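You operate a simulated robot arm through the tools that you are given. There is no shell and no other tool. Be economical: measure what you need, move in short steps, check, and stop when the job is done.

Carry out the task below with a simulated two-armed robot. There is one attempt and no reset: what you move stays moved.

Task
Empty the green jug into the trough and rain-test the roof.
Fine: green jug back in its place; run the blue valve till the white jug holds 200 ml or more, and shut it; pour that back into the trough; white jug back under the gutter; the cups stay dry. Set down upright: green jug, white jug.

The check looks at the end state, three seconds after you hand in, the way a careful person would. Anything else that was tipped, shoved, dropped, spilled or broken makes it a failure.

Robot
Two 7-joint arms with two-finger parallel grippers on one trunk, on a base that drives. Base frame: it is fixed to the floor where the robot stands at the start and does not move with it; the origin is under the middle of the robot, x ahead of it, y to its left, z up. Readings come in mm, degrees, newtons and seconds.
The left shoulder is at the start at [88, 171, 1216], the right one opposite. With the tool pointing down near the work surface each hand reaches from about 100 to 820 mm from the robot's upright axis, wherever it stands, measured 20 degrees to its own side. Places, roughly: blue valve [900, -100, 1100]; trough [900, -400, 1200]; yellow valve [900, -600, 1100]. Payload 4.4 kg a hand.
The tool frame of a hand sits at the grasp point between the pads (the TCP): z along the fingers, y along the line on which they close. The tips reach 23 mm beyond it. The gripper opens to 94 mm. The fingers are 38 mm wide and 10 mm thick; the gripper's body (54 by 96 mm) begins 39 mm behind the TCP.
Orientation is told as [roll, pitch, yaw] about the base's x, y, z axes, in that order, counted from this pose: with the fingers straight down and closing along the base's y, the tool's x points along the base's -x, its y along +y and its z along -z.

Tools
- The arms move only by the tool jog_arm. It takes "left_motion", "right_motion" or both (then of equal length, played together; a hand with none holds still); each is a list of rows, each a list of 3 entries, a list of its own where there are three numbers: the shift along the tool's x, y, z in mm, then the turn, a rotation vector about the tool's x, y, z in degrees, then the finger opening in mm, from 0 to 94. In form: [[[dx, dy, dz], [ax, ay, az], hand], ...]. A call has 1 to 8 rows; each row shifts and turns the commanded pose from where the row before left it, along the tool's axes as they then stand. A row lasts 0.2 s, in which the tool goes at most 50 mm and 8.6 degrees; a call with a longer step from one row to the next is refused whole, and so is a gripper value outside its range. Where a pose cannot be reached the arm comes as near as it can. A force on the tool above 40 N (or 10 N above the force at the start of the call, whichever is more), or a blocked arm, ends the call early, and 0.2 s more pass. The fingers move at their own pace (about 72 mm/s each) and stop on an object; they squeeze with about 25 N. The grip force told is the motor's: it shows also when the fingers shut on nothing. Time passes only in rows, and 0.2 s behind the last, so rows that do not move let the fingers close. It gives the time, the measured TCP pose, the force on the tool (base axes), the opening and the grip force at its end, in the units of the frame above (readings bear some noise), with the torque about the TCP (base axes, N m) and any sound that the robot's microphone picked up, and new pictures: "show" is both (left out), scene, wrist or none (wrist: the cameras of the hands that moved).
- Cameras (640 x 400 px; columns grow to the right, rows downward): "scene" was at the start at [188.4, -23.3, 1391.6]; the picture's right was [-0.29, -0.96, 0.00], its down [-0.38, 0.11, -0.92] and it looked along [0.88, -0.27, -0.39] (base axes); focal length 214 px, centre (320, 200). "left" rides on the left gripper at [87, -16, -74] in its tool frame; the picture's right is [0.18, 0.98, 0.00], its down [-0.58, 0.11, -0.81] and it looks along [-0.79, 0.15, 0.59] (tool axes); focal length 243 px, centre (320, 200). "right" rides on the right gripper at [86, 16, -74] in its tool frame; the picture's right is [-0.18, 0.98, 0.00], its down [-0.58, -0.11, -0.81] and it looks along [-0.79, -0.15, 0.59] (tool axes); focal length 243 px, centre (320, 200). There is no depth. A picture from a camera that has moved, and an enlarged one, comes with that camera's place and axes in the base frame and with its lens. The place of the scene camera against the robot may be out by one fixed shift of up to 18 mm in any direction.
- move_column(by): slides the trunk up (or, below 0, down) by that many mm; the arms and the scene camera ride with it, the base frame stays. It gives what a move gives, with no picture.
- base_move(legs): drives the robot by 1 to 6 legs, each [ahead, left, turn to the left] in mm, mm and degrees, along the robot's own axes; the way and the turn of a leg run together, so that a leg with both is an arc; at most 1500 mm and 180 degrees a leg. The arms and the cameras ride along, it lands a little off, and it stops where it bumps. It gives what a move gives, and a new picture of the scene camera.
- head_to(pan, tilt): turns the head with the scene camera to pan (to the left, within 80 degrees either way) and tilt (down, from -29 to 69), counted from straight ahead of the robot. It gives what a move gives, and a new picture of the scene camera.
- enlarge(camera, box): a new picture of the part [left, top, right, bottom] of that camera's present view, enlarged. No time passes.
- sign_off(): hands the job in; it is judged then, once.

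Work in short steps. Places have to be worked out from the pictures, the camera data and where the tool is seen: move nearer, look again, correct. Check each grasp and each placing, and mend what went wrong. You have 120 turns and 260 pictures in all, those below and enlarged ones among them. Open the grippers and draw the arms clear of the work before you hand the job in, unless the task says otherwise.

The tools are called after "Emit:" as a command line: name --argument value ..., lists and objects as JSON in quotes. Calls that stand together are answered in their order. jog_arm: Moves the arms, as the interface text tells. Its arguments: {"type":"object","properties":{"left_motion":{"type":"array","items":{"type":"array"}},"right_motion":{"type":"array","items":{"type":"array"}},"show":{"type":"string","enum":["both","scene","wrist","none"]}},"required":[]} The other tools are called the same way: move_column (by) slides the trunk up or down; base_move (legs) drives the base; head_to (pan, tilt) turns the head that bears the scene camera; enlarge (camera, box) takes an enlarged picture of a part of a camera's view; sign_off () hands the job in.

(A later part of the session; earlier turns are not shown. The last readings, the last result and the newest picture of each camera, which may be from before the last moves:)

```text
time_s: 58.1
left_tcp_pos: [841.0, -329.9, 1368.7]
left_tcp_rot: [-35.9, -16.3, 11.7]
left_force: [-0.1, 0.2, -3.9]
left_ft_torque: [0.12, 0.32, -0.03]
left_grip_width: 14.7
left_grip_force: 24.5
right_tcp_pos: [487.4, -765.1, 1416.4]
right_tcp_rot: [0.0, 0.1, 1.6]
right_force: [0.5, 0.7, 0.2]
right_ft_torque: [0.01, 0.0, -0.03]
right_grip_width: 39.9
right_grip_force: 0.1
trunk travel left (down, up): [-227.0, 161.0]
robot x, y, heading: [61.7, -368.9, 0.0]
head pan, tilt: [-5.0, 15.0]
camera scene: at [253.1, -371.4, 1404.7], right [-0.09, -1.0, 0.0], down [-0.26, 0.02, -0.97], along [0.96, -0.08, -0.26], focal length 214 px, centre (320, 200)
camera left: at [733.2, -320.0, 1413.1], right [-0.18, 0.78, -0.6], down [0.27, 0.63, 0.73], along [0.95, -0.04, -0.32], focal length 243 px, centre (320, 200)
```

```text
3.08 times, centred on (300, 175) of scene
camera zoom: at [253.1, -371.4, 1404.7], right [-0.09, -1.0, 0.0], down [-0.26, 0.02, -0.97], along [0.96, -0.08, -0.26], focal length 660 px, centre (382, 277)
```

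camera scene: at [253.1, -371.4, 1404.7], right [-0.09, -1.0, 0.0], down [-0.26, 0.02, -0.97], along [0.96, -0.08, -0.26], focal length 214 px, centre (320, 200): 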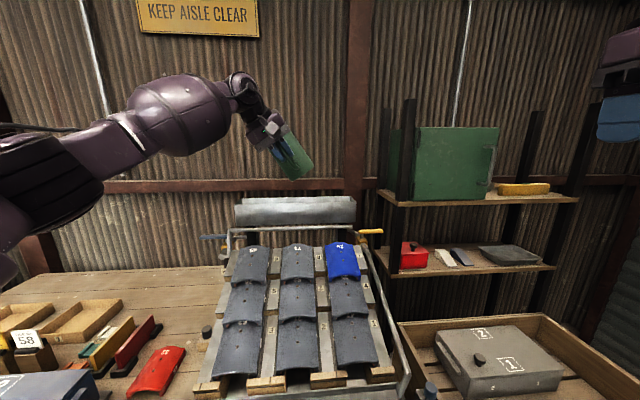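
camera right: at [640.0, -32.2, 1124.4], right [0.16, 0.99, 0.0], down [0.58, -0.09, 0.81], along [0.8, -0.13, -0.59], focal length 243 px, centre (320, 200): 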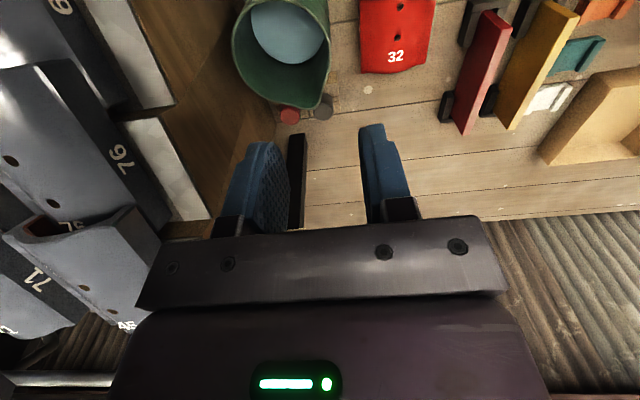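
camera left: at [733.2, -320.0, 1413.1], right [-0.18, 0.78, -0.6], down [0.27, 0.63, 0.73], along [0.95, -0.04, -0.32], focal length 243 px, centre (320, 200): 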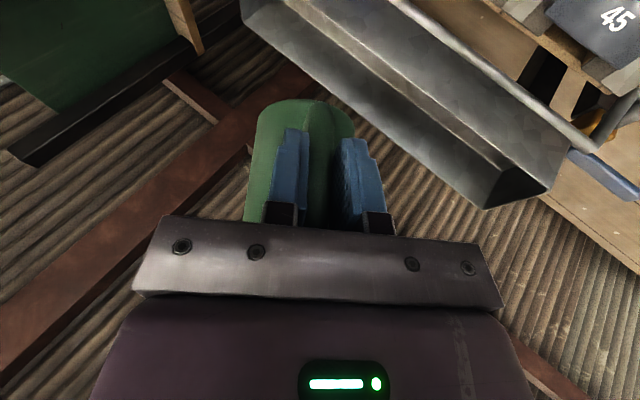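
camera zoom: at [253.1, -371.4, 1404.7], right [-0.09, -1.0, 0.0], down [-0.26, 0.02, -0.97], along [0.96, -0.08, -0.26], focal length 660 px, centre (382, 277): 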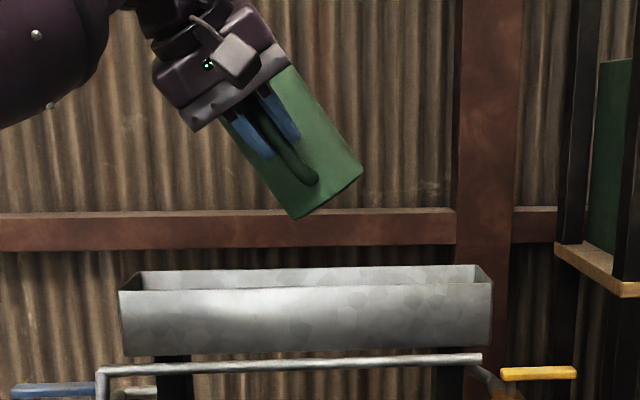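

The jug is well centred along the trough. I lower the trunk 40 mm to shorten the fall, then roll on slowly.

Emit:
move_column --by -40

Emit:
jog_arm --left_motion '[[[0, 0, 0], [4.0, 0, -1.45], 0], [[0, 0, 0], [4.0, 0, -1.45], 0], [[0, 0, 0], [4.0, 0, -1.45], 0], [[0, 0, 0], [4.0, 0, -1.45], 0], [[0, 0, 0], [4.0, 0, -1.45], 0], [[0, 0, 0], [0, 0, 0], 0]]' --show "scene"

Emit:
enlarge --camera "scene" --box '[220, 90, 380, 240]'

```text
time_s: 58.9
left_tcp_pos: [835.4, -331.4, 1333.6]
left_tcp_rot: [-35.8, -16.6, 11.6]
left_force: [-1.4, -0.7, -3.5]
left_ft_torque: [0.01, 0.31, -0.02]
left_grip_width: 14.6
left_grip_force: 24.9
right_tcp_pos: [508.0, -765.5, 1357.2]
right_tcp_rot: [0.2, 2.8, 1.5]
right_force: [-0.1, 0.4, 1.0]
right_ft_torque: [-0.01, 0.02, -0.01]
right_grip_width: 39.9
right_grip_force: 0.0
trunk travel left (down, up): [-187.0, 201.0]
robot x, y, heading: [57.6, -370.4, -0.1]
head pan, tilt: [-5.0, 15.0]
```

```text
time_s: 60.3
left_tcp_pos: [840.7, -330.2, 1329.7]
left_tcp_rot: [-56.9, -11.2, 16.7]
left_force: [1.0, 0.8, -3.1]
left_ft_torque: [0.04, 0.13, 0.03]
left_grip_width: 15.0
left_grip_force: 25.0
right_tcp_pos: [511.2, -767.3, 1355.6]
right_tcp_rot: [0.2, 3.1, 1.7]
right_force: [0.3, -0.9, 1.0]
right_ft_torque: [0.02, 0.01, -0.01]
right_grip_width: 40.0
right_grip_force: 0.1
trunk travel left (down, up): [-187.0, 201.0]
robot x, y, heading: [56.8, -365.3, 0.2]
head pan, tilt: [-5.0, 15.0]
camera scene: at [286.7, -372.6, 1361.3], right [-0.09, -1.0, 0.0], down [-0.26, 0.02, -0.97], along [0.96, -0.08, -0.26], focal length 214 px, centre (320, 200)
```

scene: 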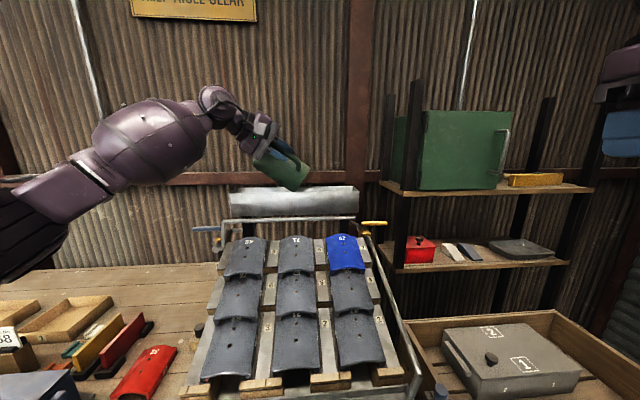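

```text
2.67 times, centred on (300, 165) of scene
camera zoom: at [286.7, -372.6, 1361.3], right [-0.09, -1.0, 0.0], down [-0.26, 0.02, -0.97], along [0.96, -0.08, -0.26], focal length 572 px, centre (373, 293)
```

zoom: 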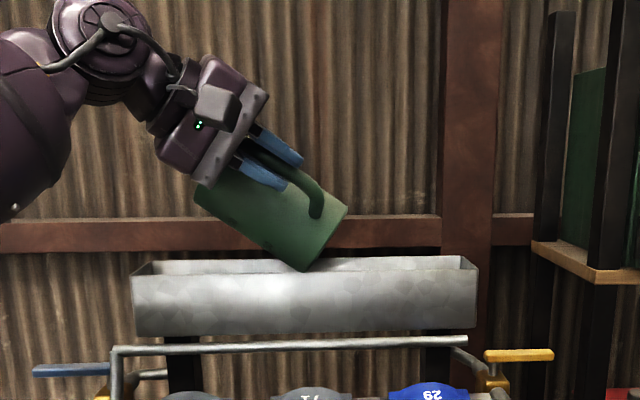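

The weight has dropped, so water is running into the trough; the jug's bottom corner just clears the trough rim and rises as I roll further.

Emit:
jog_arm --left_motion '[[[0, 0, 0], [4.0, 0, -1.45], 0], [[0, 0, 0], [4.0, 0, -1.45], 0], [[0, 0, 0], [4.0, 0, -1.45], 0], [[0, 0, 0], [4.0, 0, -1.45], 0], [[0, 0, 0], [4.0, 0, -1.45], 0], [[0, 0, 0], [4.0, 0, -1.45], 0], [[0, 0, 0], [0, 0, 0], 0]]' --show "scene"

Emit:
enlarge --camera "scene" --box '[220, 90, 380, 240]'

```text
time_s: 61.9
left_tcp_pos: [840.5, -330.3, 1331.2]
left_tcp_rot: [-81.3, -3.0, 19.8]
left_force: [0.8, -0.5, -1.6]
left_ft_torque: [0.04, 0.16, 0.04]
left_grip_width: 14.5
left_grip_force: 25.4
right_tcp_pos: [511.2, -767.3, 1355.5]
right_tcp_rot: [0.2, 3.2, 1.6]
right_force: [0.4, 0.5, 1.2]
right_ft_torque: [0.0, 0.0, -0.01]
right_grip_width: 39.6
right_grip_force: 0.0
trunk travel left (down, up): [-187.0, 201.0]
robot x, y, heading: [56.7, -366.8, 0.1]
head pan, tilt: [-5.0, 15.0]
camera scene: at [286.5, -372.6, 1361.4], right [-0.09, -1.0, 0.0], down [-0.26, 0.02, -0.97], along [0.96, -0.08, -0.26], focal length 214 px, centre (320, 200)
```

scene: 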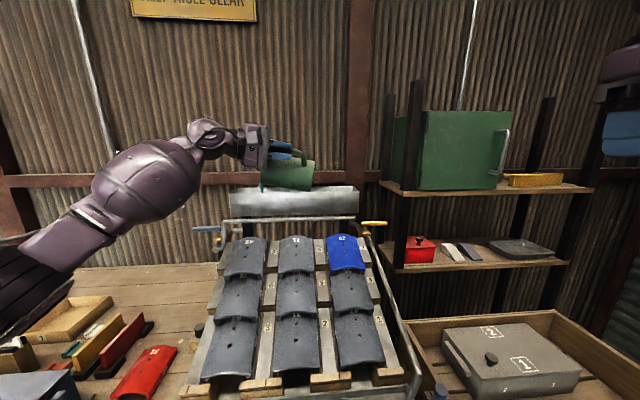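

```text
2.67 times, centred on (300, 165) of scene
camera zoom: at [286.5, -372.6, 1361.4], right [-0.09, -1.0, 0.0], down [-0.26, 0.02, -0.97], along [0.96, -0.08, -0.26], focal length 572 px, centre (373, 293)
```

zoom: 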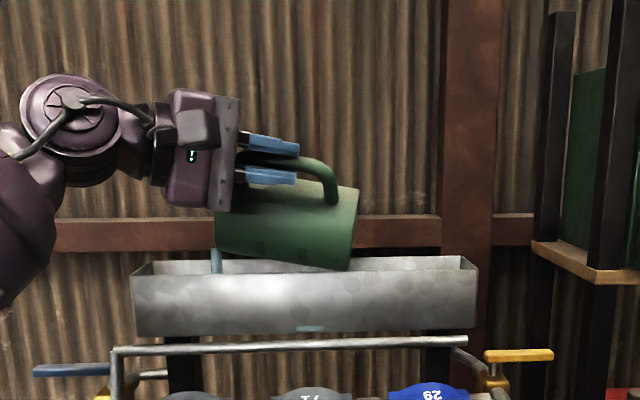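

A stream is falling into the trough. I roll to about 105°, hold until the jug drains, then look closely at the bluish mark under the trough.

Emit:
jog_arm --left_motion '[[[0, 0, 0], [4.0, 0, -1.45], 0], [[0, 0, 0], [4.0, 0, -1.45], 0], [[0, 0, 0], [4.0, 0, -1.45], 0], [[0, 0, 0], [4.0, 0, -1.45], 0], [[0, 0, 0], [4.0, 0, -1.45], 0], [[0, 0, 0], [4.0, 0, -1.45], 0], [[0, 0, 0], [0, 0, 0], 0], [[0, 0, 0], [0, 0, 0], 0]]' --show "none"

Emit:
enlarge --camera "scene" --box '[210, 140, 390, 250]'

```text
time_s: 63.7
left_tcp_pos: [840.6, -330.0, 1330.0]
left_tcp_rot: [-105.5, 5.5, 19.3]
left_force: [-0.8, 0.4, -0.7]
left_ft_torque: [0.04, 0.08, 0.0]
left_grip_width: 14.5
left_grip_force: 25.2
right_tcp_pos: [510.2, -766.2, 1354.3]
right_tcp_rot: [0.2, 3.1, 1.6]
right_force: [-0.2, -0.4, 0.4]
right_ft_torque: [-0.02, -0.01, -0.01]
right_grip_width: 39.8
right_grip_force: 0.0
trunk travel left (down, up): [-187.0, 201.0]
robot x, y, heading: [59.1, -367.6, -0.1]
head pan, tilt: [-5.0, 15.0]
```

```text
3.56 times, centred on (300, 195) of scene
camera zoom: at [286.6, -372.6, 1361.3], right [-0.09, -1.0, 0.0], down [-0.26, 0.02, -0.97], along [0.96, -0.08, -0.26], focal length 763 px, centre (391, 218)
```

zoom: 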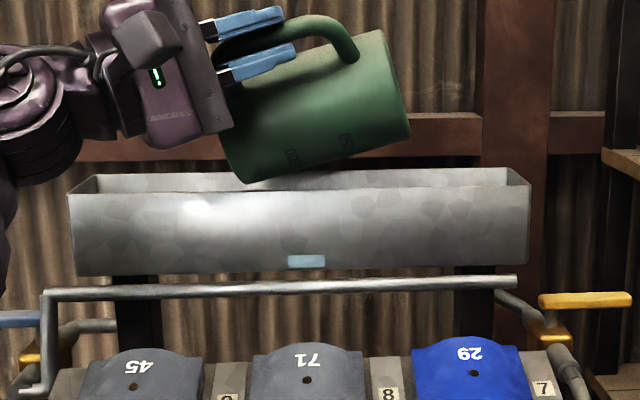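

That mark is the trough's level window, now showing water. I hold 1.6 s more for the last drops.

Emit:
jog_arm --left_motion '[[[0, 0, 0], [4.0, 0, -1.45], 0], [[0, 0, 0], [4.0, 0, -1.45], 0], [[0, 0, 0], [0, 0, 0], 0], [[0, 0, 0], [0, 0, 0], 0], [[0, 0, 0], [0, 0, 0], 0], [[0, 0, 0], [0, 0, 0], 0], [[0, 0, 0], [0, 0, 0], 0], [[0, 0, 0], [0, 0, 0], 0]]' --show "none"

Emit:
enlarge --camera "scene" --box '[210, 140, 390, 250]'

```text
time_s: 65.5
left_tcp_pos: [840.6, -330.5, 1330.5]
left_tcp_rot: [-113.5, 8.3, 18.3]
left_force: [0.1, 0.5, -0.7]
left_ft_torque: [0.05, 0.11, 0.01]
left_grip_width: 14.4
left_grip_force: 25.1
right_tcp_pos: [511.1, -765.5, 1355.0]
right_tcp_rot: [0.2, 3.0, 1.6]
right_force: [-0.8, 0.2, 0.2]
right_ft_torque: [0.0, -0.02, 0.01]
right_grip_width: 40.0
right_grip_force: 0.1
trunk travel left (down, up): [-187.0, 201.0]
robot x, y, heading: [58.5, -370.6, -0.1]
head pan, tilt: [-5.0, 15.0]
```

```text
3.56 times, centred on (300, 195) of scene
camera zoom: at [286.5, -372.5, 1361.3], right [-0.09, -1.0, 0.0], down [-0.26, 0.02, -0.97], along [0.96, -0.08, -0.26], focal length 763 px, centre (391, 218)
```

zoom: 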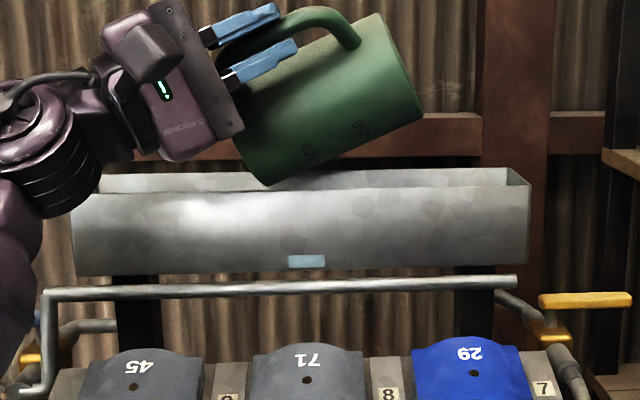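

Drained. I raise the trunk back 40 mm, then unroll the jug upright.

Emit:
move_column --by 40

Emit:
jog_arm --left_motion '[[[0, 0, 0], [-7.99, 0, 2.91], 0], [[0, 0, 0], [-7.99, 0, 2.91], 0], [[0, 0, 0], [-7.99, 0, 2.91], 0], [[0, 0, 0], [-7.99, 0, 2.91], 0], [[0, 0, 0], [-7.99, 0, 2.91], 0], [[0, 0, 0], [-7.99, 0, 2.91], 0], [[0, 0, 0], [-7.99, 0, 2.91], 0], [[0, 0, 0], [-7.99, 0, 2.91], 0]]' --show "none"

Emit:
jog_arm --left_motion '[[[0, 0, 0], [-7.99, 0, 2.91], 0], [[0, 0, 0], [-7.99, 0, 2.91], 0], [[0, 0, 0], [-7.99, 0, 2.91], 0], [[0, 0, 0], [-7.99, 0, 2.91], 0], [[0, 0, 0], [-7.99, 0, 2.91], 0], [[0, 0, 0], [-4, 0, 1.45], 0]]' --show "scene"

```text
time_s: 66.3
left_tcp_pos: [843.9, -330.4, 1365.5]
left_tcp_rot: [-113.5, 8.5, 18.4]
left_force: [0.4, 0.0, -1.6]
left_ft_torque: [0.04, 0.07, -0.03]
left_grip_width: 14.5
left_grip_force: 24.9
right_tcp_pos: [512.4, -767.4, 1394.1]
right_tcp_rot: [0.2, 3.3, 1.7]
right_force: [0.4, -1.1, -0.3]
right_ft_torque: [-0.01, 0.05, -0.03]
right_grip_width: 39.9
right_grip_force: 0.0
trunk travel left (down, up): [-227.0, 161.0]
robot x, y, heading: [58.6, -369.8, 0.1]
head pan, tilt: [-5.0, 15.0]
```

```text
time_s: 68.2
left_tcp_pos: [838.8, -330.2, 1371.6]
left_tcp_rot: [-48.5, -13.6, 14.9]
left_force: [-0.3, -0.3, -2.3]
left_ft_torque: [0.01, 0.09, 0.03]
left_grip_width: 14.3
left_grip_force: 25.0
right_tcp_pos: [511.4, -766.9, 1395.8]
right_tcp_rot: [0.2, 3.0, 1.6]
right_force: [0.0, 0.6, -0.2]
right_ft_torque: [0.02, 0.01, 0.0]
right_grip_width: 39.9
right_grip_force: 0.0
trunk travel left (down, up): [-227.0, 161.0]
robot x, y, heading: [58.9, -369.4, 0.1]
head pan, tilt: [-5.0, 15.0]
```

```text
time_s: 69.5
left_tcp_pos: [839.0, -330.9, 1370.1]
left_tcp_rot: [-0.1, -20.0, 0.1]
left_force: [-0.3, 0.5, -1.3]
left_ft_torque: [-0.1, 0.11, 0.04]
left_grip_width: 14.5
left_grip_force: 25.4
right_tcp_pos: [509.4, -767.2, 1394.7]
right_tcp_rot: [0.2, 3.1, 1.6]
right_force: [0.3, 0.3, -0.9]
right_ft_torque: [-0.02, -0.02, -0.01]
right_grip_width: 39.9
right_grip_force: 0.0
trunk travel left (down, up): [-227.0, 161.0]
robot x, y, heading: [61.2, -368.2, 0.0]
head pan, tilt: [-5.0, 15.0]
camera scene: at [251.9, -372.7, 1405.0], right [-0.09, -1.0, 0.0], down [-0.26, 0.02, -0.97], along [0.96, -0.08, -0.26], focal length 214 px, centre (320, 200)
```

scene: 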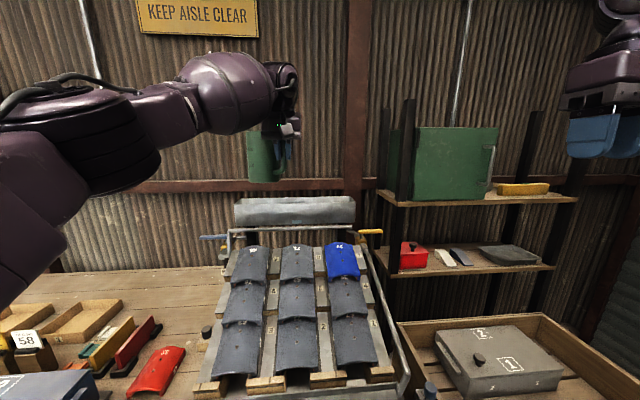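

Upright again. I retract to x≈655, drive back left, and check the jug in the hand.

Emit:
jog_arm --left_motion '[[[34.6, 0, -12.6], [0, 0, 0], 0], [[34.6, 0, -12.6], [0, 0, 0], 0], [[34.6, 0, -12.6], [0, 0, 0], 0], [[34.6, 0, -12.6], [0, 0, 0], 0], [[34.6, 0, -12.6], [0, 0, 0], 0]]' --show "none"

Emit:
base_move --legs '[[-30, 120, 0], [-30, 120, 0]]'

Emit:
head_to --pan 8 --tilt 35

```text
time_s: 70.8
left_tcp_pos: [655.6, -330.0, 1370.0]
left_tcp_rot: [0.0, -20.1, 0.2]
left_force: [0.2, 0.1, -1.3]
left_ft_torque: [-0.09, 0.06, 0.01]
left_grip_width: 14.6
left_grip_force: 24.5
right_tcp_pos: [509.6, -767.0, 1395.7]
right_tcp_rot: [0.2, 3.0, 1.7]
right_force: [0.1, -0.4, -0.8]
right_ft_torque: [0.0, -0.04, 0.0]
right_grip_width: 40.1
right_grip_force: 0.0
trunk travel left (down, up): [-227.0, 161.0]
robot x, y, heading: [57.8, -365.9, -0.1]
head pan, tilt: [-5.0, 15.0]
```

```text
time_s: 73.8
left_tcp_pos: [597.1, -90.8, 1371.0]
left_tcp_rot: [-0.1, -20.0, 0.2]
left_force: [-0.2, 0.4, -1.8]
left_ft_torque: [-0.05, 0.08, -0.01]
left_grip_width: 14.4
left_grip_force: 25.4
right_tcp_pos: [451.6, -526.3, 1395.7]
right_tcp_rot: [0.1, 3.1, 1.6]
right_force: [-0.7, -1.1, 0.3]
right_ft_torque: [0.0, -0.02, -0.02]
right_grip_width: 40.2
right_grip_force: 0.0
trunk travel left (down, up): [-227.0, 161.0]
robot x, y, heading: [-1.1, -124.7, -0.2]
head pan, tilt: [-5.0, 15.0]
camera scene: at [192.0, -132.5, 1405.0], right [-0.09, -1.0, 0.0], down [-0.26, 0.02, -0.97], along [0.96, -0.08, -0.26], focal length 214 px, centre (320, 200)
```

scene: 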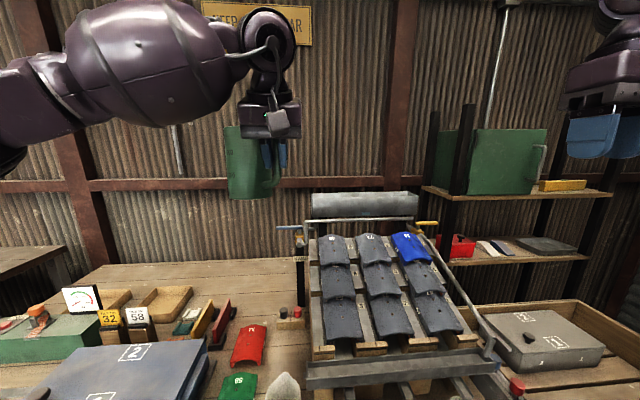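

```text
time_s: 74.6
left_tcp_pos: [597.5, -90.7, 1369.6]
left_tcp_rot: [-0.1, -20.0, 0.2]
left_force: [0.2, 0.3, -1.0]
left_ft_torque: [-0.07, 0.09, -0.02]
left_grip_width: 14.5
left_grip_force: 24.7
right_tcp_pos: [450.0, -526.0, 1394.8]
right_tcp_rot: [0.2, 3.0, 1.5]
right_force: [-0.5, -0.1, -0.9]
right_ft_torque: [-0.03, 0.03, 0.02]
right_grip_width: 40.0
right_grip_force: 0.1
trunk travel left (down, up): [-227.0, 161.0]
robot x, y, heading: [-3.3, -128.4, 0.1]
head pan, tilt: [8.0, 35.0]
camera scene: at [186.2, -112.7, 1373.0], right [0.14, -0.99, 0.0], down [-0.57, -0.08, -0.82], along [0.81, 0.12, -0.57], focal length 214 px, centre (320, 200)
```

scene: 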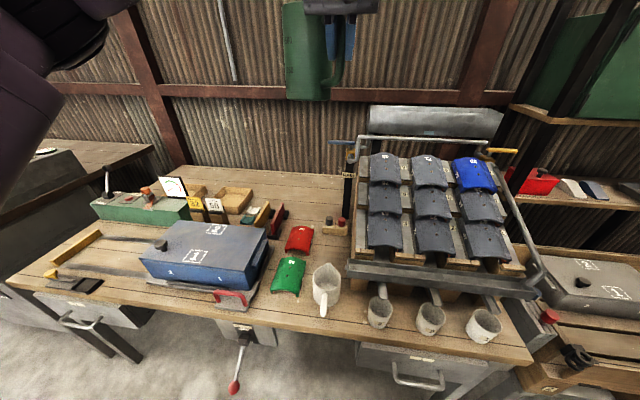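

Let me check how the jug sits in the fingers; it may have turned about the bar.

Emit:
enlarge --camera "scene" --box '[250, 0, 410, 110]'

Emit:
enlarge --camera "left" --box '[140, 40, 480, 260]'

```text
3.64 times, centred on (330, 55) of scene
camera zoom: at [186.2, -112.7, 1373.0], right [0.14, -0.99, 0.0], down [-0.57, -0.08, -0.82], along [0.81, 0.12, -0.57], focal length 780 px, centre (284, 727)
```

zoom: 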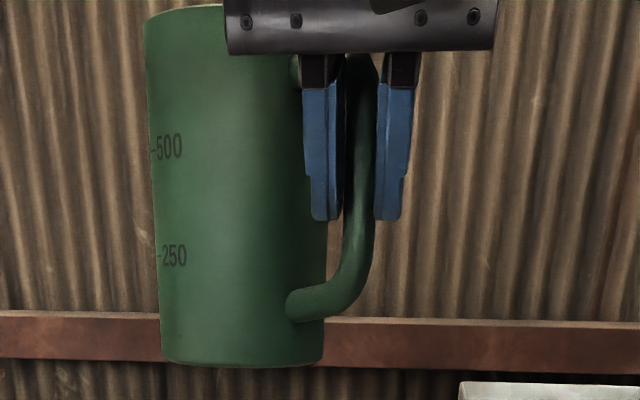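

```text
1.82 times, centred on (310, 150) of left
camera zoom: at [488.7, -107.5, 1411.6], right [-0.18, 0.98, -0.06], down [0.27, 0.11, 0.96], along [0.95, 0.15, -0.28], focal length 441 px, centre (338, 291)
```

zoom: 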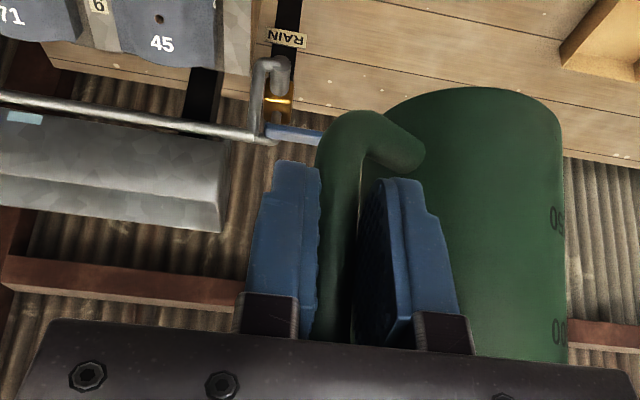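

The jug has swung about the bar by roughly 50° (axis now mostly to the hand's left), but it hangs upright. Yawing the hand by -51° should restore the jug's own heading for setting down.

Emit:
jog_arm --left_motion '[[[0, 0, 0], [2.91, 0, 7.99], 0], [[0, 0, 0], [2.91, 0, 7.99], 0], [[0, 0, 0], [2.91, 0, 7.99], 0], [[0, 0, 0], [2.91, 0, 7.99], 0], [[0, 0, 0], [2.91, 0, 7.99], 0], [[0, 0, 0], [2.91, 0, 7.99], 0]]' --show "scene"

Emit:
head_to --pan 8 --tilt 20

Emit:
enlarge --camera "scene" --box '[250, 60, 450, 200]'

```text
time_s: 76.0
left_tcp_pos: [596.8, -90.9, 1370.5]
left_tcp_rot: [0.0, -20.0, -51.0]
left_force: [-0.4, 0.7, -1.3]
left_ft_torque: [0.0, 0.11, -0.03]
left_grip_width: 14.4
left_grip_force: 24.9
right_tcp_pos: [451.5, -526.9, 1394.1]
right_tcp_rot: [0.3, 3.1, 1.6]
right_force: [0.5, 0.3, -0.1]
right_ft_torque: [-0.03, -0.02, 0.01]
right_grip_width: 40.0
right_grip_force: 0.0
trunk travel left (down, up): [-227.0, 161.0]
robot x, y, heading: [2.1, -131.8, 0.1]
head pan, tilt: [8.0, 35.0]
camera scene: at [186.4, -112.5, 1372.9], right [0.14, -0.99, 0.0], down [-0.57, -0.08, -0.82], along [0.81, 0.12, -0.57], focal length 214 px, centre (320, 200)
```

scene: 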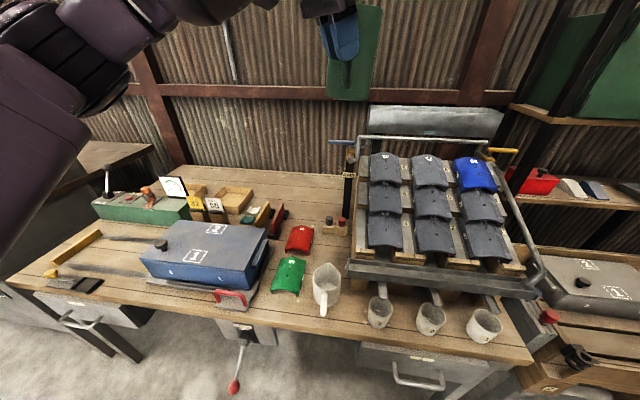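

```text
time_s: 76.8
left_tcp_pos: [597.0, -90.9, 1371.1]
left_tcp_rot: [-0.1, -20.2, -50.8]
left_force: [-0.8, 0.9, -1.1]
left_ft_torque: [0.05, 0.1, -0.03]
left_grip_width: 14.2
left_grip_force: 25.2
right_tcp_pos: [451.4, -526.4, 1394.6]
right_tcp_rot: [0.2, 3.1, 1.6]
right_force: [-0.1, 0.2, -0.8]
right_ft_torque: [0.01, 0.0, -0.01]
right_grip_width: 40.0
right_grip_force: 0.1
trunk travel left (down, up): [-227.0, 161.0]
robot x, y, heading: [-1.9, -126.3, 0.1]
head pan, tilt: [8.0, 20.0]
camera scene: at [191.1, -111.8, 1396.8], right [0.14, -0.99, 0.0], down [-0.34, -0.05, -0.94], along [0.93, 0.13, -0.34], focal length 214 px, centre (320, 200)
```

scene: 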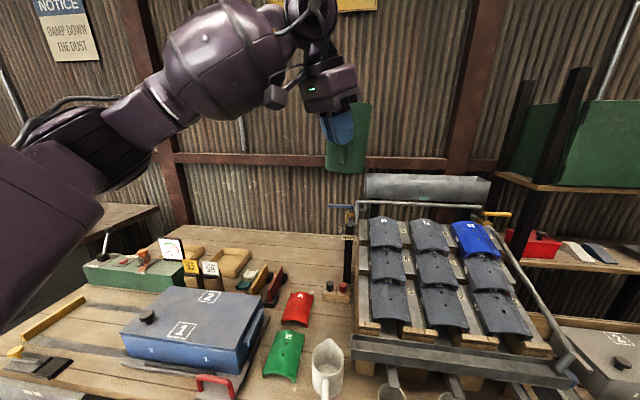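

```text
2.86 times, centred on (350, 130) of scene
camera zoom: at [191.1, -111.8, 1396.8], right [0.14, -0.99, 0.0], down [-0.34, -0.05, -0.94], along [0.93, 0.13, -0.34], focal length 613 px, centre (234, 400)
```

zoom: 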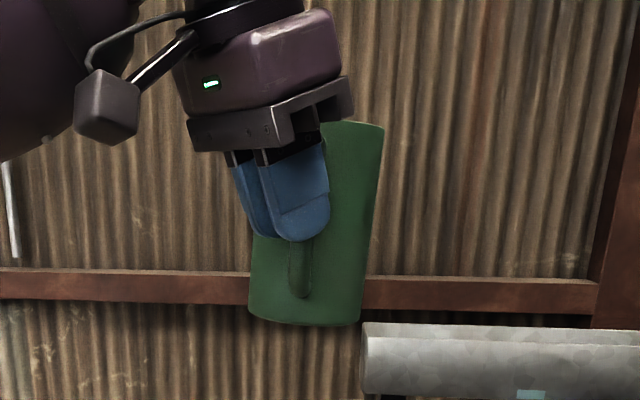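

The handle now faces the camera (heading ≈3°), so I overdid it by about 15°. I yaw back +15° and bring the jug down to about 160 mm above its set-down spot.

Emit:
jog_arm --left_motion '[[[0, 0, 0], [-2.56, 0, -7.05], 0], [[0, 0, 0], [-2.56, 0, -7.05], 0], [[10, 5.4, 40], [0, 0, 0], 0], [[10, 5.4, 40], [0, 0, 0], 0], [[10, 5.4, 40], [0, 0, 0], 0], [[10, 5.4, 40], [0, 0, 0], 0], [[10, 5.4, 40], [0, 0, 0], 0], [[10, 5.4, 40], [0, 0, 0], 0]]' --show "none"

Emit:
jog_arm --left_motion '[[[10, 5.4, 40], [0, 0, 0], 0], [[10, 5.4, 40], [0, 0, 0], 0], [[10, 5.4, 40], [0, 0, 0], 0]]' --show "none"

Emit:
head_to --pan 8 --tilt 38

Emit:
enlarge --camera "scene" --box '[260, 90, 400, 240]'

```text
time_s: 78.6
left_tcp_pos: [637.5, -79.4, 1123.3]
left_tcp_rot: [-0.1, -20.1, -35.8]
left_force: [1.3, -0.1, -1.0]
left_ft_torque: [0.02, 0.1, 0.01]
left_grip_width: 14.2
left_grip_force: 24.9
right_tcp_pos: [452.3, -527.1, 1394.0]
right_tcp_rot: [0.1, 3.0, 1.7]
right_force: [-0.4, -0.1, -0.2]
right_ft_torque: [-0.01, -0.01, 0.01]
right_grip_width: 39.8
right_grip_force: 0.1
trunk travel left (down, up): [-227.0, 161.0]
robot x, y, heading: [-2.8, -127.4, 0.2]
head pan, tilt: [8.0, 20.0]
```

```text
time_s: 79.4
left_tcp_pos: [657.2, -75.1, 999.3]
left_tcp_rot: [-0.2, -20.1, -35.9]
left_force: [0.1, 0.0, -1.6]
left_ft_torque: [-0.02, 0.13, 0.04]
left_grip_width: 14.9
left_grip_force: 25.0
right_tcp_pos: [453.3, -527.0, 1395.2]
right_tcp_rot: [0.2, 3.2, 1.6]
right_force: [-0.1, -0.2, -0.7]
right_ft_torque: [0.02, 0.02, 0.0]
right_grip_width: 40.1
right_grip_force: 0.0
trunk travel left (down, up): [-227.0, 161.0]
robot x, y, heading: [-0.8, -130.9, 0.2]
head pan, tilt: [8.0, 20.0]
```

```text
time_s: 80.2
left_tcp_pos: [656.5, -74.1, 1001.9]
left_tcp_rot: [-0.1, -20.0, -35.8]
left_force: [-0.3, -0.9, -0.4]
left_ft_torque: [0.0, 0.12, 0.01]
left_grip_width: 14.4
left_grip_force: 25.3
right_tcp_pos: [451.7, -526.9, 1394.0]
right_tcp_rot: [0.2, 3.2, 1.5]
right_force: [-0.3, 0.5, 0.0]
right_ft_torque: [0.02, 0.01, -0.01]
right_grip_width: 40.2
right_grip_force: 0.1
trunk travel left (down, up): [-227.0, 161.0]
robot x, y, heading: [-2.8, -130.1, -0.2]
head pan, tilt: [8.0, 38.0]
camera scene: at [184.5, -112.8, 1368.5], right [0.14, -0.99, 0.0], down [-0.61, -0.09, -0.79], along [0.78, 0.11, -0.62], focal length 214 px, centre (320, 200)
```

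scene: 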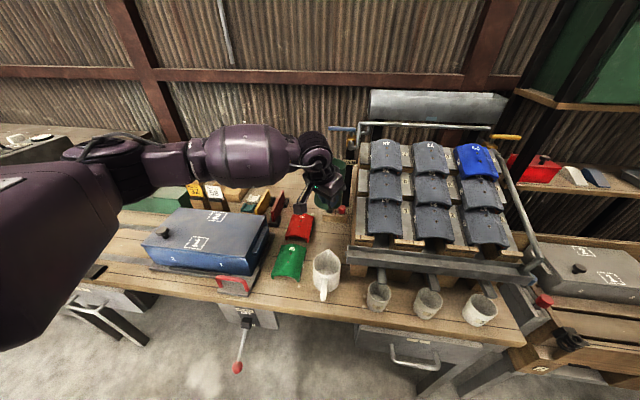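

```text
2.67 times, centred on (330, 165) of scene
camera zoom: at [184.5, -112.8, 1368.5], right [0.14, -0.99, 0.0], down [-0.61, -0.09, -0.79], along [0.78, 0.11, -0.62], focal length 572 px, centre (293, 293)
```

zoom: 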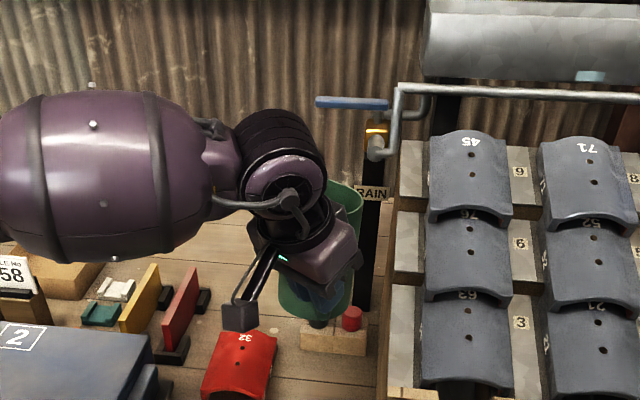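

Position looks right. I lower to about 8 mm above the table, adding a small yaw.

Emit:
jog_arm --left_motion '[[[13.4, 0, 36.9], [-1.3, 0, -3.5], 0], [[13.4, 0, 36.9], [0, 0, 0], 0], [[13.4, 0, 36.9], [0, 0, 0], 0], [[12.6, 0, 34.8], [0, 0, 0], 0]]' --show "wrist"

Emit:
enlarge --camera "scene" --box '[260, 150, 380, 300]'

```text
time_s: 81.2
left_tcp_pos: [657.6, -74.9, 845.2]
left_tcp_rot: [-0.1, -20.0, -32.2]
left_force: [0.1, 0.7, -1.8]
left_ft_torque: [0.02, 0.09, -0.01]
left_grip_width: 14.4
left_grip_force: 25.0
right_tcp_pos: [452.3, -527.2, 1395.2]
right_tcp_rot: [0.2, 3.2, 1.6]
right_force: [-0.6, -1.0, 0.9]
right_ft_torque: [-0.01, 0.02, -0.01]
right_grip_width: 40.1
right_grip_force: 0.1
trunk travel left (down, up): [-227.0, 161.0]
robot x, y, heading: [-1.1, -126.9, 0.1]
head pan, tilt: [8.0, 38.0]
camera left: at [556.6, -32.0, 887.3], right [0.38, 0.92, -0.06], down [0.29, -0.05, 0.96], along [0.88, -0.38, -0.28], focal length 243 px, centre (320, 200)
```

left: 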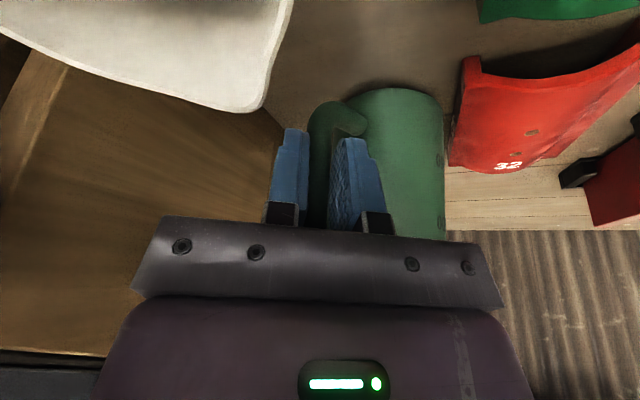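

```text
2.67 times, centred on (320, 225) of scene
camera zoom: at [184.7, -112.8, 1368.3], right [0.14, -0.99, 0.0], down [-0.61, -0.09, -0.79], along [0.78, 0.11, -0.62], focal length 572 px, centre (320, 133)
```

zoom: 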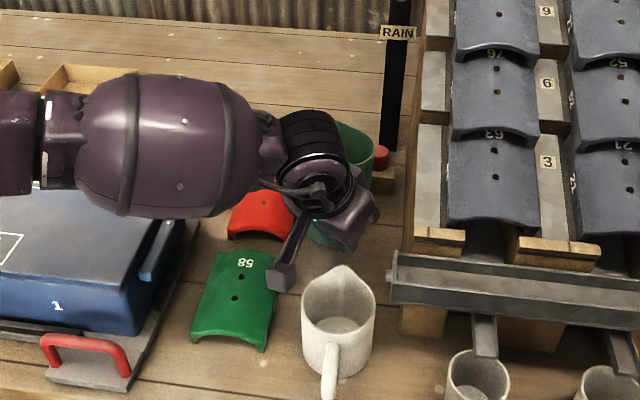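

The rim's right edge is just where it was after the slide. Lowering the last millimetres gently.

Emit:
jog_arm --left_motion '[[[1, 0, 2.8], [0, 0, 0], 0], [[1, 0, 2.8], [0, 0, 0], 0], [[1, 0, 2.8], [0, 0, 0], 0], [[0, 0, 0], [0, 0, 0], 0]]' --show "none"

```text
time_s: 82.2
left_tcp_pos: [655.7, -74.0, 838.3]
left_tcp_rot: [0.0, -20.3, -32.2]
left_force: [-3.4, -0.5, 9.9]
left_ft_torque: [-0.26, -0.86, -0.08]
left_grip_width: 14.3
left_grip_force: 25.0
right_tcp_pos: [449.9, -527.5, 1395.3]
right_tcp_rot: [0.1, 3.0, 1.6]
right_force: [-0.1, 0.1, -0.3]
right_ft_torque: [0.01, 0.01, -0.01]
right_grip_width: 39.9
right_grip_force: 0.0
trunk travel left (down, up): [-227.0, 161.0]
robot x, y, heading: [4.2, -128.3, 0.0]
head pan, tilt: [8.0, 38.0]
```

Contact at z≈838. I open slightly to 26 mm, letting the jug settle, and check.

Emit:
jog_arm --left_motion '[[[0, 0, 0], [0, 0, 0], 18], [[0, 0, 0], [0, 0, 0], 22], [[0, 0, 0], [0, 0, 0], 26], [[0, 0, 0], [0, 0, 0], 26]]' --show "wrist"

Emit:
enlarge --camera "scene" --box '[260, 150, 380, 300]'

```text
time_s: 83.2
left_tcp_pos: [656.2, -75.4, 836.9]
left_tcp_rot: [-0.2, -20.1, -32.2]
left_force: [0.7, -1.0, 0.1]
left_ft_torque: [0.0, 0.01, 0.03]
left_grip_width: 26.1
left_grip_force: 0.0
right_tcp_pos: [450.5, -526.4, 1393.8]
right_tcp_rot: [0.1, 3.1, 1.8]
right_force: [-0.5, -0.5, -0.4]
right_ft_torque: [0.01, 0.02, -0.02]
right_grip_width: 39.9
right_grip_force: 0.2
trunk travel left (down, up): [-227.0, 161.0]
robot x, y, heading: [-0.7, -129.5, 0.2]
head pan, tilt: [8.0, 38.0]
camera left: at [556.4, -32.0, 878.9], right [0.38, 0.92, -0.06], down [0.29, -0.05, 0.96], along [0.88, -0.38, -0.28], focal length 243 px, centre (320, 200)
```

left: 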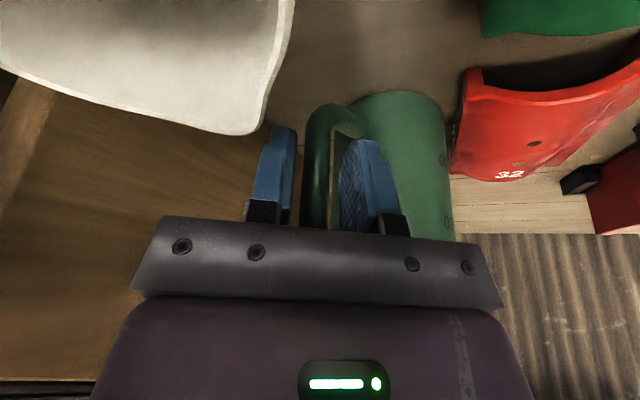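

```text
2.67 times, centred on (320, 225) of scene
camera zoom: at [184.3, -112.8, 1368.4], right [0.14, -0.99, 0.0], down [-0.61, -0.09, -0.79], along [0.78, 0.11, -0.62], focal length 572 px, centre (320, 133)
```

zoom: 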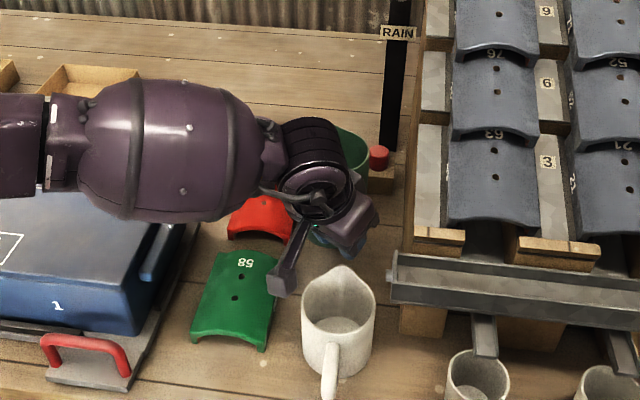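

The jug stands free. I withdraw horizontally first so the inner finger clears the arch, then up.

Emit:
jog_arm --left_motion '[[[14, 0, -5], [0, 0, 0], 26], [[18.8, 0, -6.8], [0, 0, 0], 27], [[23.5, 0, -8.5], [0, 0, 0], 27], [[-10, 0, -28], [0, 0, 0], 27], [[-14, 0, -38], [0, 0, 0], 40], [[-14, 0, -38], [0, 0, 0], 40], [[-14, 0, -38], [0, 0, 0], 40]]' --show "both"

Emit:
enlarge --camera "scene" --box '[260, 150, 380, 300]'

```text
time_s: 84.8
left_tcp_pos: [604.6, -42.8, 989.7]
left_tcp_rot: [0.1, -20.1, -32.1]
left_force: [-0.9, -0.2, 0.0]
left_ft_torque: [0.0, -0.05, 0.0]
left_grip_width: 39.9
left_grip_force: 0.1
right_tcp_pos: [450.6, -526.5, 1395.4]
right_tcp_rot: [0.3, 3.0, 1.5]
right_force: [-0.7, 0.2, 0.1]
right_ft_torque: [0.01, 0.01, 0.02]
right_grip_width: 39.8
right_grip_force: 0.1
trunk travel left (down, up): [-227.0, 161.0]
robot x, y, heading: [-0.9, -130.3, -0.1]
head pan, tilt: [8.0, 38.0]
camera scene: at [183.5, -112.8, 1368.6], right [0.14, -0.99, 0.0], down [-0.61, -0.09, -0.79], along [0.78, 0.11, -0.62], focal length 214 px, centre (320, 200)
camera left: at [505.4, 0.5, 1030.2], right [0.38, 0.92, -0.06], down [0.29, -0.05, 0.96], along [0.88, -0.38, -0.28], focal length 243 px, centre (320, 200)
```

scene: 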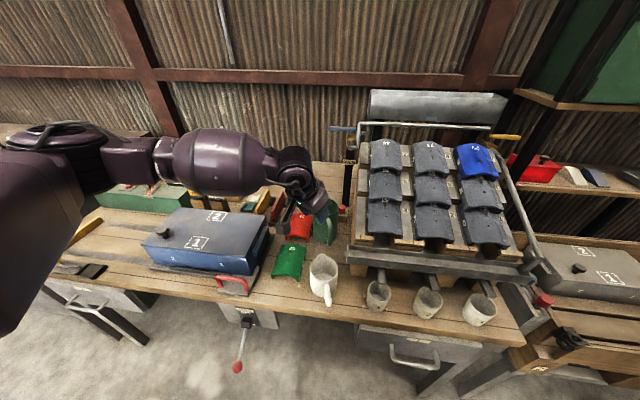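
left: 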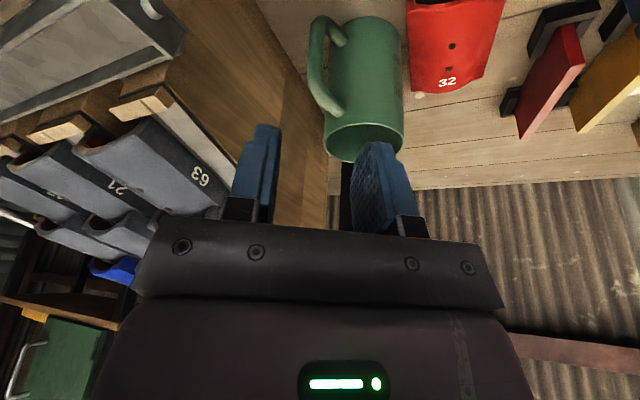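

```text
2.67 times, centred on (320, 225) of scene
camera zoom: at [183.5, -112.8, 1368.6], right [0.14, -0.99, 0.0], down [-0.61, -0.09, -0.79], along [0.78, 0.11, -0.62], focal length 572 px, centre (320, 133)
```

zoom: 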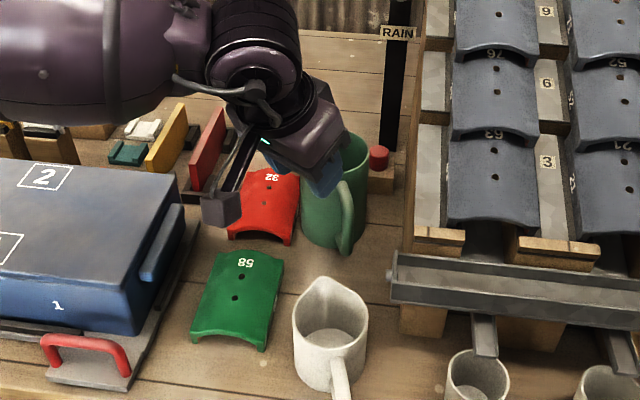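

The green jug stands upright at the slid position. The white jug seems to have been nudged a little (about 1 cm, with a slight turn); I'll put that right when I return it under the gutter. Now the left hand goes vertical above the green rim to slide the jug home.

Emit:
jog_arm --left_motion '[[[-5, 0, -14], [-2.74, 0, -7.52], 40], [[-5, 0, -14], [-2.74, 0, -7.52], 40], [[-5, 0, -14], [-2.74, 0, -7.52], 40], [[-5, 0, -14], [-2.74, 0, -7.52], 40], [[0, 0, 0], [0, 6.7, 0], 40], [[0, 0, 0], [0, 6.7, 0], 40], [[0, 0, 0], [0, 6.7, 0], 40]]' --show "none"

Emit:
jog_arm --left_motion '[[[-43, 11, 0], [0, 0, 0], 40], [[-43, 11, 0], [0, 0, 0], 40], [[-43, 11, 0], [0, 0, 0], 40]]' --show "wrist"

Emit:
enlarge --camera "scene" --box '[280, 170, 380, 310]'

```text
time_s: 86.4
left_tcp_pos: [606.7, -43.4, 1047.4]
left_tcp_rot: [-0.1, 0.2, 0.0]
left_force: [1.1, -0.6, -0.1]
left_ft_torque: [0.01, 0.02, 0.01]
left_grip_width: 39.8
left_grip_force: 0.1
right_tcp_pos: [451.8, -526.3, 1394.8]
right_tcp_rot: [0.1, 3.1, 1.7]
right_force: [-0.1, -0.1, 0.6]
right_ft_torque: [0.01, 0.02, 0.02]
right_grip_width: 39.7
right_grip_force: 0.1
trunk travel left (down, up): [-227.0, 161.0]
robot x, y, heading: [1.4, -127.6, 0.1]
head pan, tilt: [8.0, 38.0]
```

```text
time_s: 87.2
left_tcp_pos: [736.4, -10.4, 1047.6]
left_tcp_rot: [-0.1, 0.1, -0.3]
left_force: [0.0, 0.0, -0.6]
left_ft_torque: [-0.01, 0.0, -0.03]
left_grip_width: 39.9
left_grip_force: 0.1
right_tcp_pos: [452.4, -527.8, 1394.6]
right_tcp_rot: [0.2, 3.0, 1.6]
right_force: [1.0, -0.7, -0.3]
right_ft_torque: [-0.01, 0.02, -0.01]
right_grip_width: 40.3
right_grip_force: 0.2
trunk travel left (down, up): [-227.0, 161.0]
robot x, y, heading: [-0.5, -127.3, 0.2]
head pan, tilt: [8.0, 38.0]
camera left: at [648.5, -26.7, 1122.8], right [-0.18, 0.98, 0.0], down [0.58, 0.11, 0.81], along [0.79, 0.15, -0.59], focal length 243 px, centre (320, 200)
```

left: 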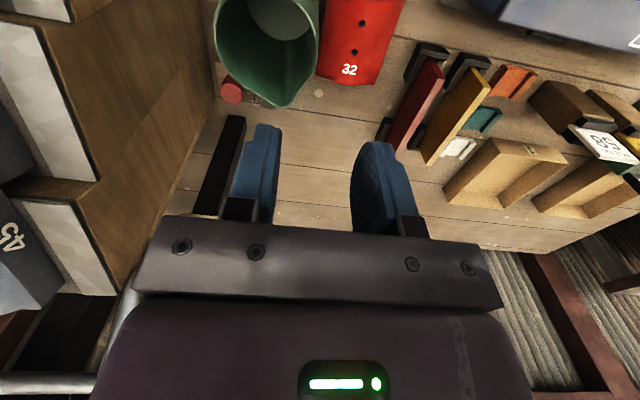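

```text
2.86 times, centred on (330, 240) of scene
camera zoom: at [185.1, -113.2, 1368.2], right [0.14, -0.99, 0.0], down [-0.61, -0.09, -0.79], along [0.78, 0.11, -0.62], focal length 613 px, centre (291, 86)
```

zoom: 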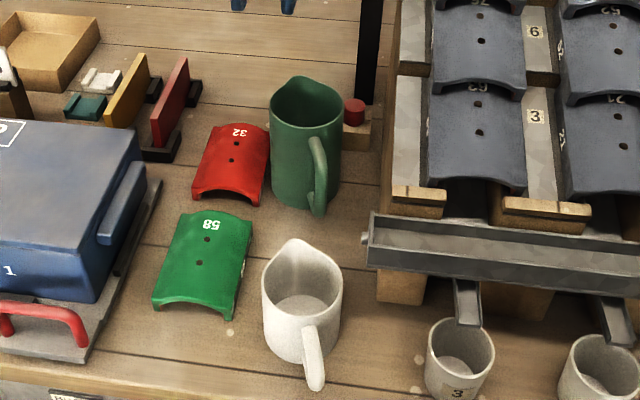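

The green jug is at about (739,-57), a few mm ahead of where it was. I descend over its left rim again.

Emit:
jog_arm --left_motion '[[[-4, -1, 36], [0, 0, 0], 40], [[0, -1, 36], [0, 0, 0], 40], [[0, 0, 36], [0, 0, 0], 40], [[0, 0, 36], [0, 0, 0], 40]]' --show "wrist"

```text
time_s: 88.2
left_tcp_pos: [739.8, -12.8, 902.6]
left_tcp_rot: [-0.2, 0.1, -0.1]
left_force: [-0.4, 0.1, -0.4]
left_ft_torque: [0.01, 0.03, 0.01]
left_grip_width: 40.1
left_grip_force: 0.0
right_tcp_pos: [451.7, -527.6, 1395.9]
right_tcp_rot: [0.2, 3.0, 1.6]
right_force: [0.4, -0.4, 0.0]
right_ft_torque: [-0.04, -0.02, 0.0]
right_grip_width: 39.7
right_grip_force: 0.1
trunk travel left (down, up): [-227.0, 161.0]
robot x, y, heading: [-3.7, -132.7, -0.1]
head pan, tilt: [8.0, 38.0]
camera left: at [651.8, -29.0, 978.4], right [-0.18, 0.98, 0.0], down [0.58, 0.11, 0.81], along [0.79, 0.15, -0.59], focal length 243 px, centre (320, 200)
```

left: 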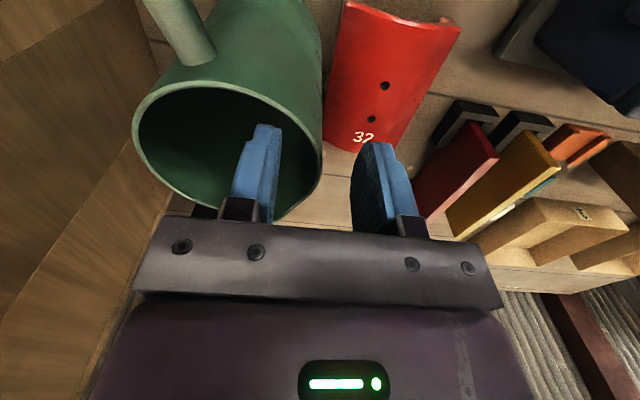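

In the same view, the jug sits about 14 mm further forward than before. I go down, grip the rim, and will correct that while sliding back.

Emit:
jog_arm --left_motion '[[[0, -2, 18], [0, 0, 0], 40], [[0, -2, 18], [0, 0, 0], 40], [[0, 0, 0], [0, 0, 0], 20], [[0, 0, 0], [0, 0, 0], 8], [[0, 0, 0], [0, 0, 0], 0], [[0, 0, 0], [0, 0, 0], 0]]' --show "wrist"

```text
time_s: 89.6
left_tcp_pos: [738.1, -16.5, 868.3]
left_tcp_rot: [-0.1, 0.0, -0.2]
left_force: [0.2, 0.5, -0.1]
left_ft_torque: [0.07, -0.1, 0.02]
left_grip_width: 7.8
left_grip_force: 24.7
right_tcp_pos: [451.2, -527.2, 1394.7]
right_tcp_rot: [0.2, 3.1, 1.6]
right_force: [-0.8, 0.1, -0.1]
right_ft_torque: [0.02, -0.02, -0.04]
right_grip_width: 40.1
right_grip_force: 0.1
trunk travel left (down, up): [-227.0, 161.0]
robot x, y, heading: [-0.7, -133.4, -0.1]
head pan, tilt: [8.0, 38.0]
camera left: at [651.1, -33.5, 943.9], right [-0.18, 0.98, 0.0], down [0.58, 0.11, 0.81], along [0.79, 0.15, -0.59], focal length 243 px, centre (320, 200)
```

left: 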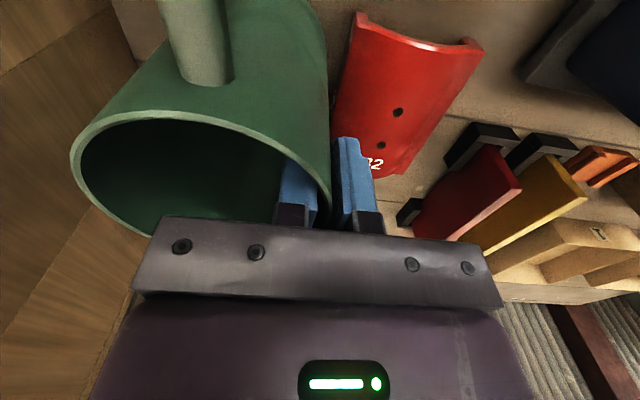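

The jug's position in the hand matches, but its heading is about 20° off (handle pointing straight at the robot instead of toward the roof). I slide it home and turn it +20° about its own axis.

Emit:
jog_arm --left_motion '[[[0.3, -5.5, -0.8], [0, 0, 0], 0], [[0.3, -8, 0], [0, 0, 0], 0], [[0.3, -8, 0], [0, 0, 0], 0], [[0.3, -7, 0], [0, 0, 0], 0], [[3.83, -0.17, 0], [0, 0, -5], 0], [[3.83, -0.17, 0], [0, 0, -5], 0], [[3.83, -0.17, 0], [0, 0, -5], 0], [[3.83, -0.17, 0], [0, 0, -5], 0]]' --show "wrist"

Emit:
enlarge --camera "scene" --box '[280, 170, 380, 310]'

```text
time_s: 91.4
left_tcp_pos: [722.6, -48.0, 868.3]
left_tcp_rot: [-0.1, 0.2, 19.9]
left_force: [-0.3, -0.5, -0.2]
left_ft_torque: [0.09, 0.0, -0.03]
left_grip_width: 7.9
left_grip_force: 24.9
right_tcp_pos: [451.2, -527.4, 1394.9]
right_tcp_rot: [0.2, 3.1, 1.7]
right_force: [0.4, 0.0, 0.4]
right_ft_torque: [-0.01, 0.0, 0.02]
right_grip_width: 40.3
right_grip_force: 0.1
trunk travel left (down, up): [-227.0, 161.0]
robot x, y, heading: [1.7, -126.7, -0.1]
head pan, tilt: [8.0, 38.0]
camera left: at [645.7, -92.8, 944.3], right [-0.51, 0.86, 0.0], down [0.51, 0.3, 0.81], along [0.69, 0.41, -0.59], focal length 243 px, centre (320, 200)
```

left: 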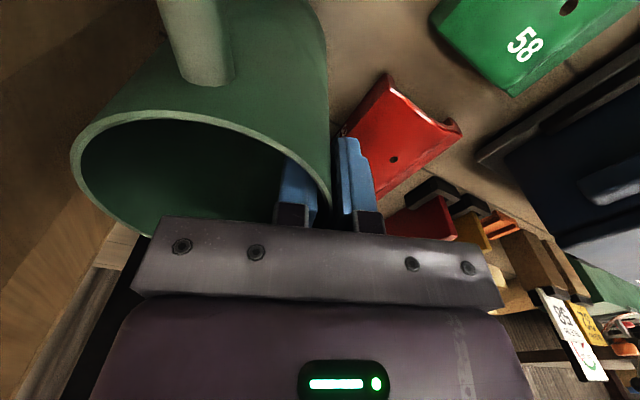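

```text
2.86 times, centred on (330, 240) of scene
camera zoom: at [184.3, -112.8, 1368.4], right [0.14, -0.99, 0.0], down [-0.61, -0.09, -0.79], along [0.78, 0.11, -0.62], focal length 613 px, centre (291, 86)
```

zoom: 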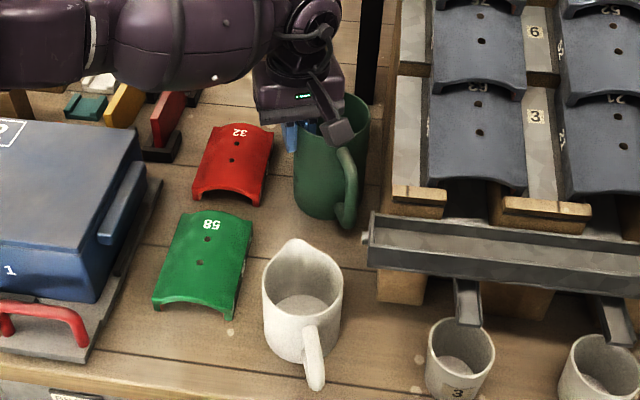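

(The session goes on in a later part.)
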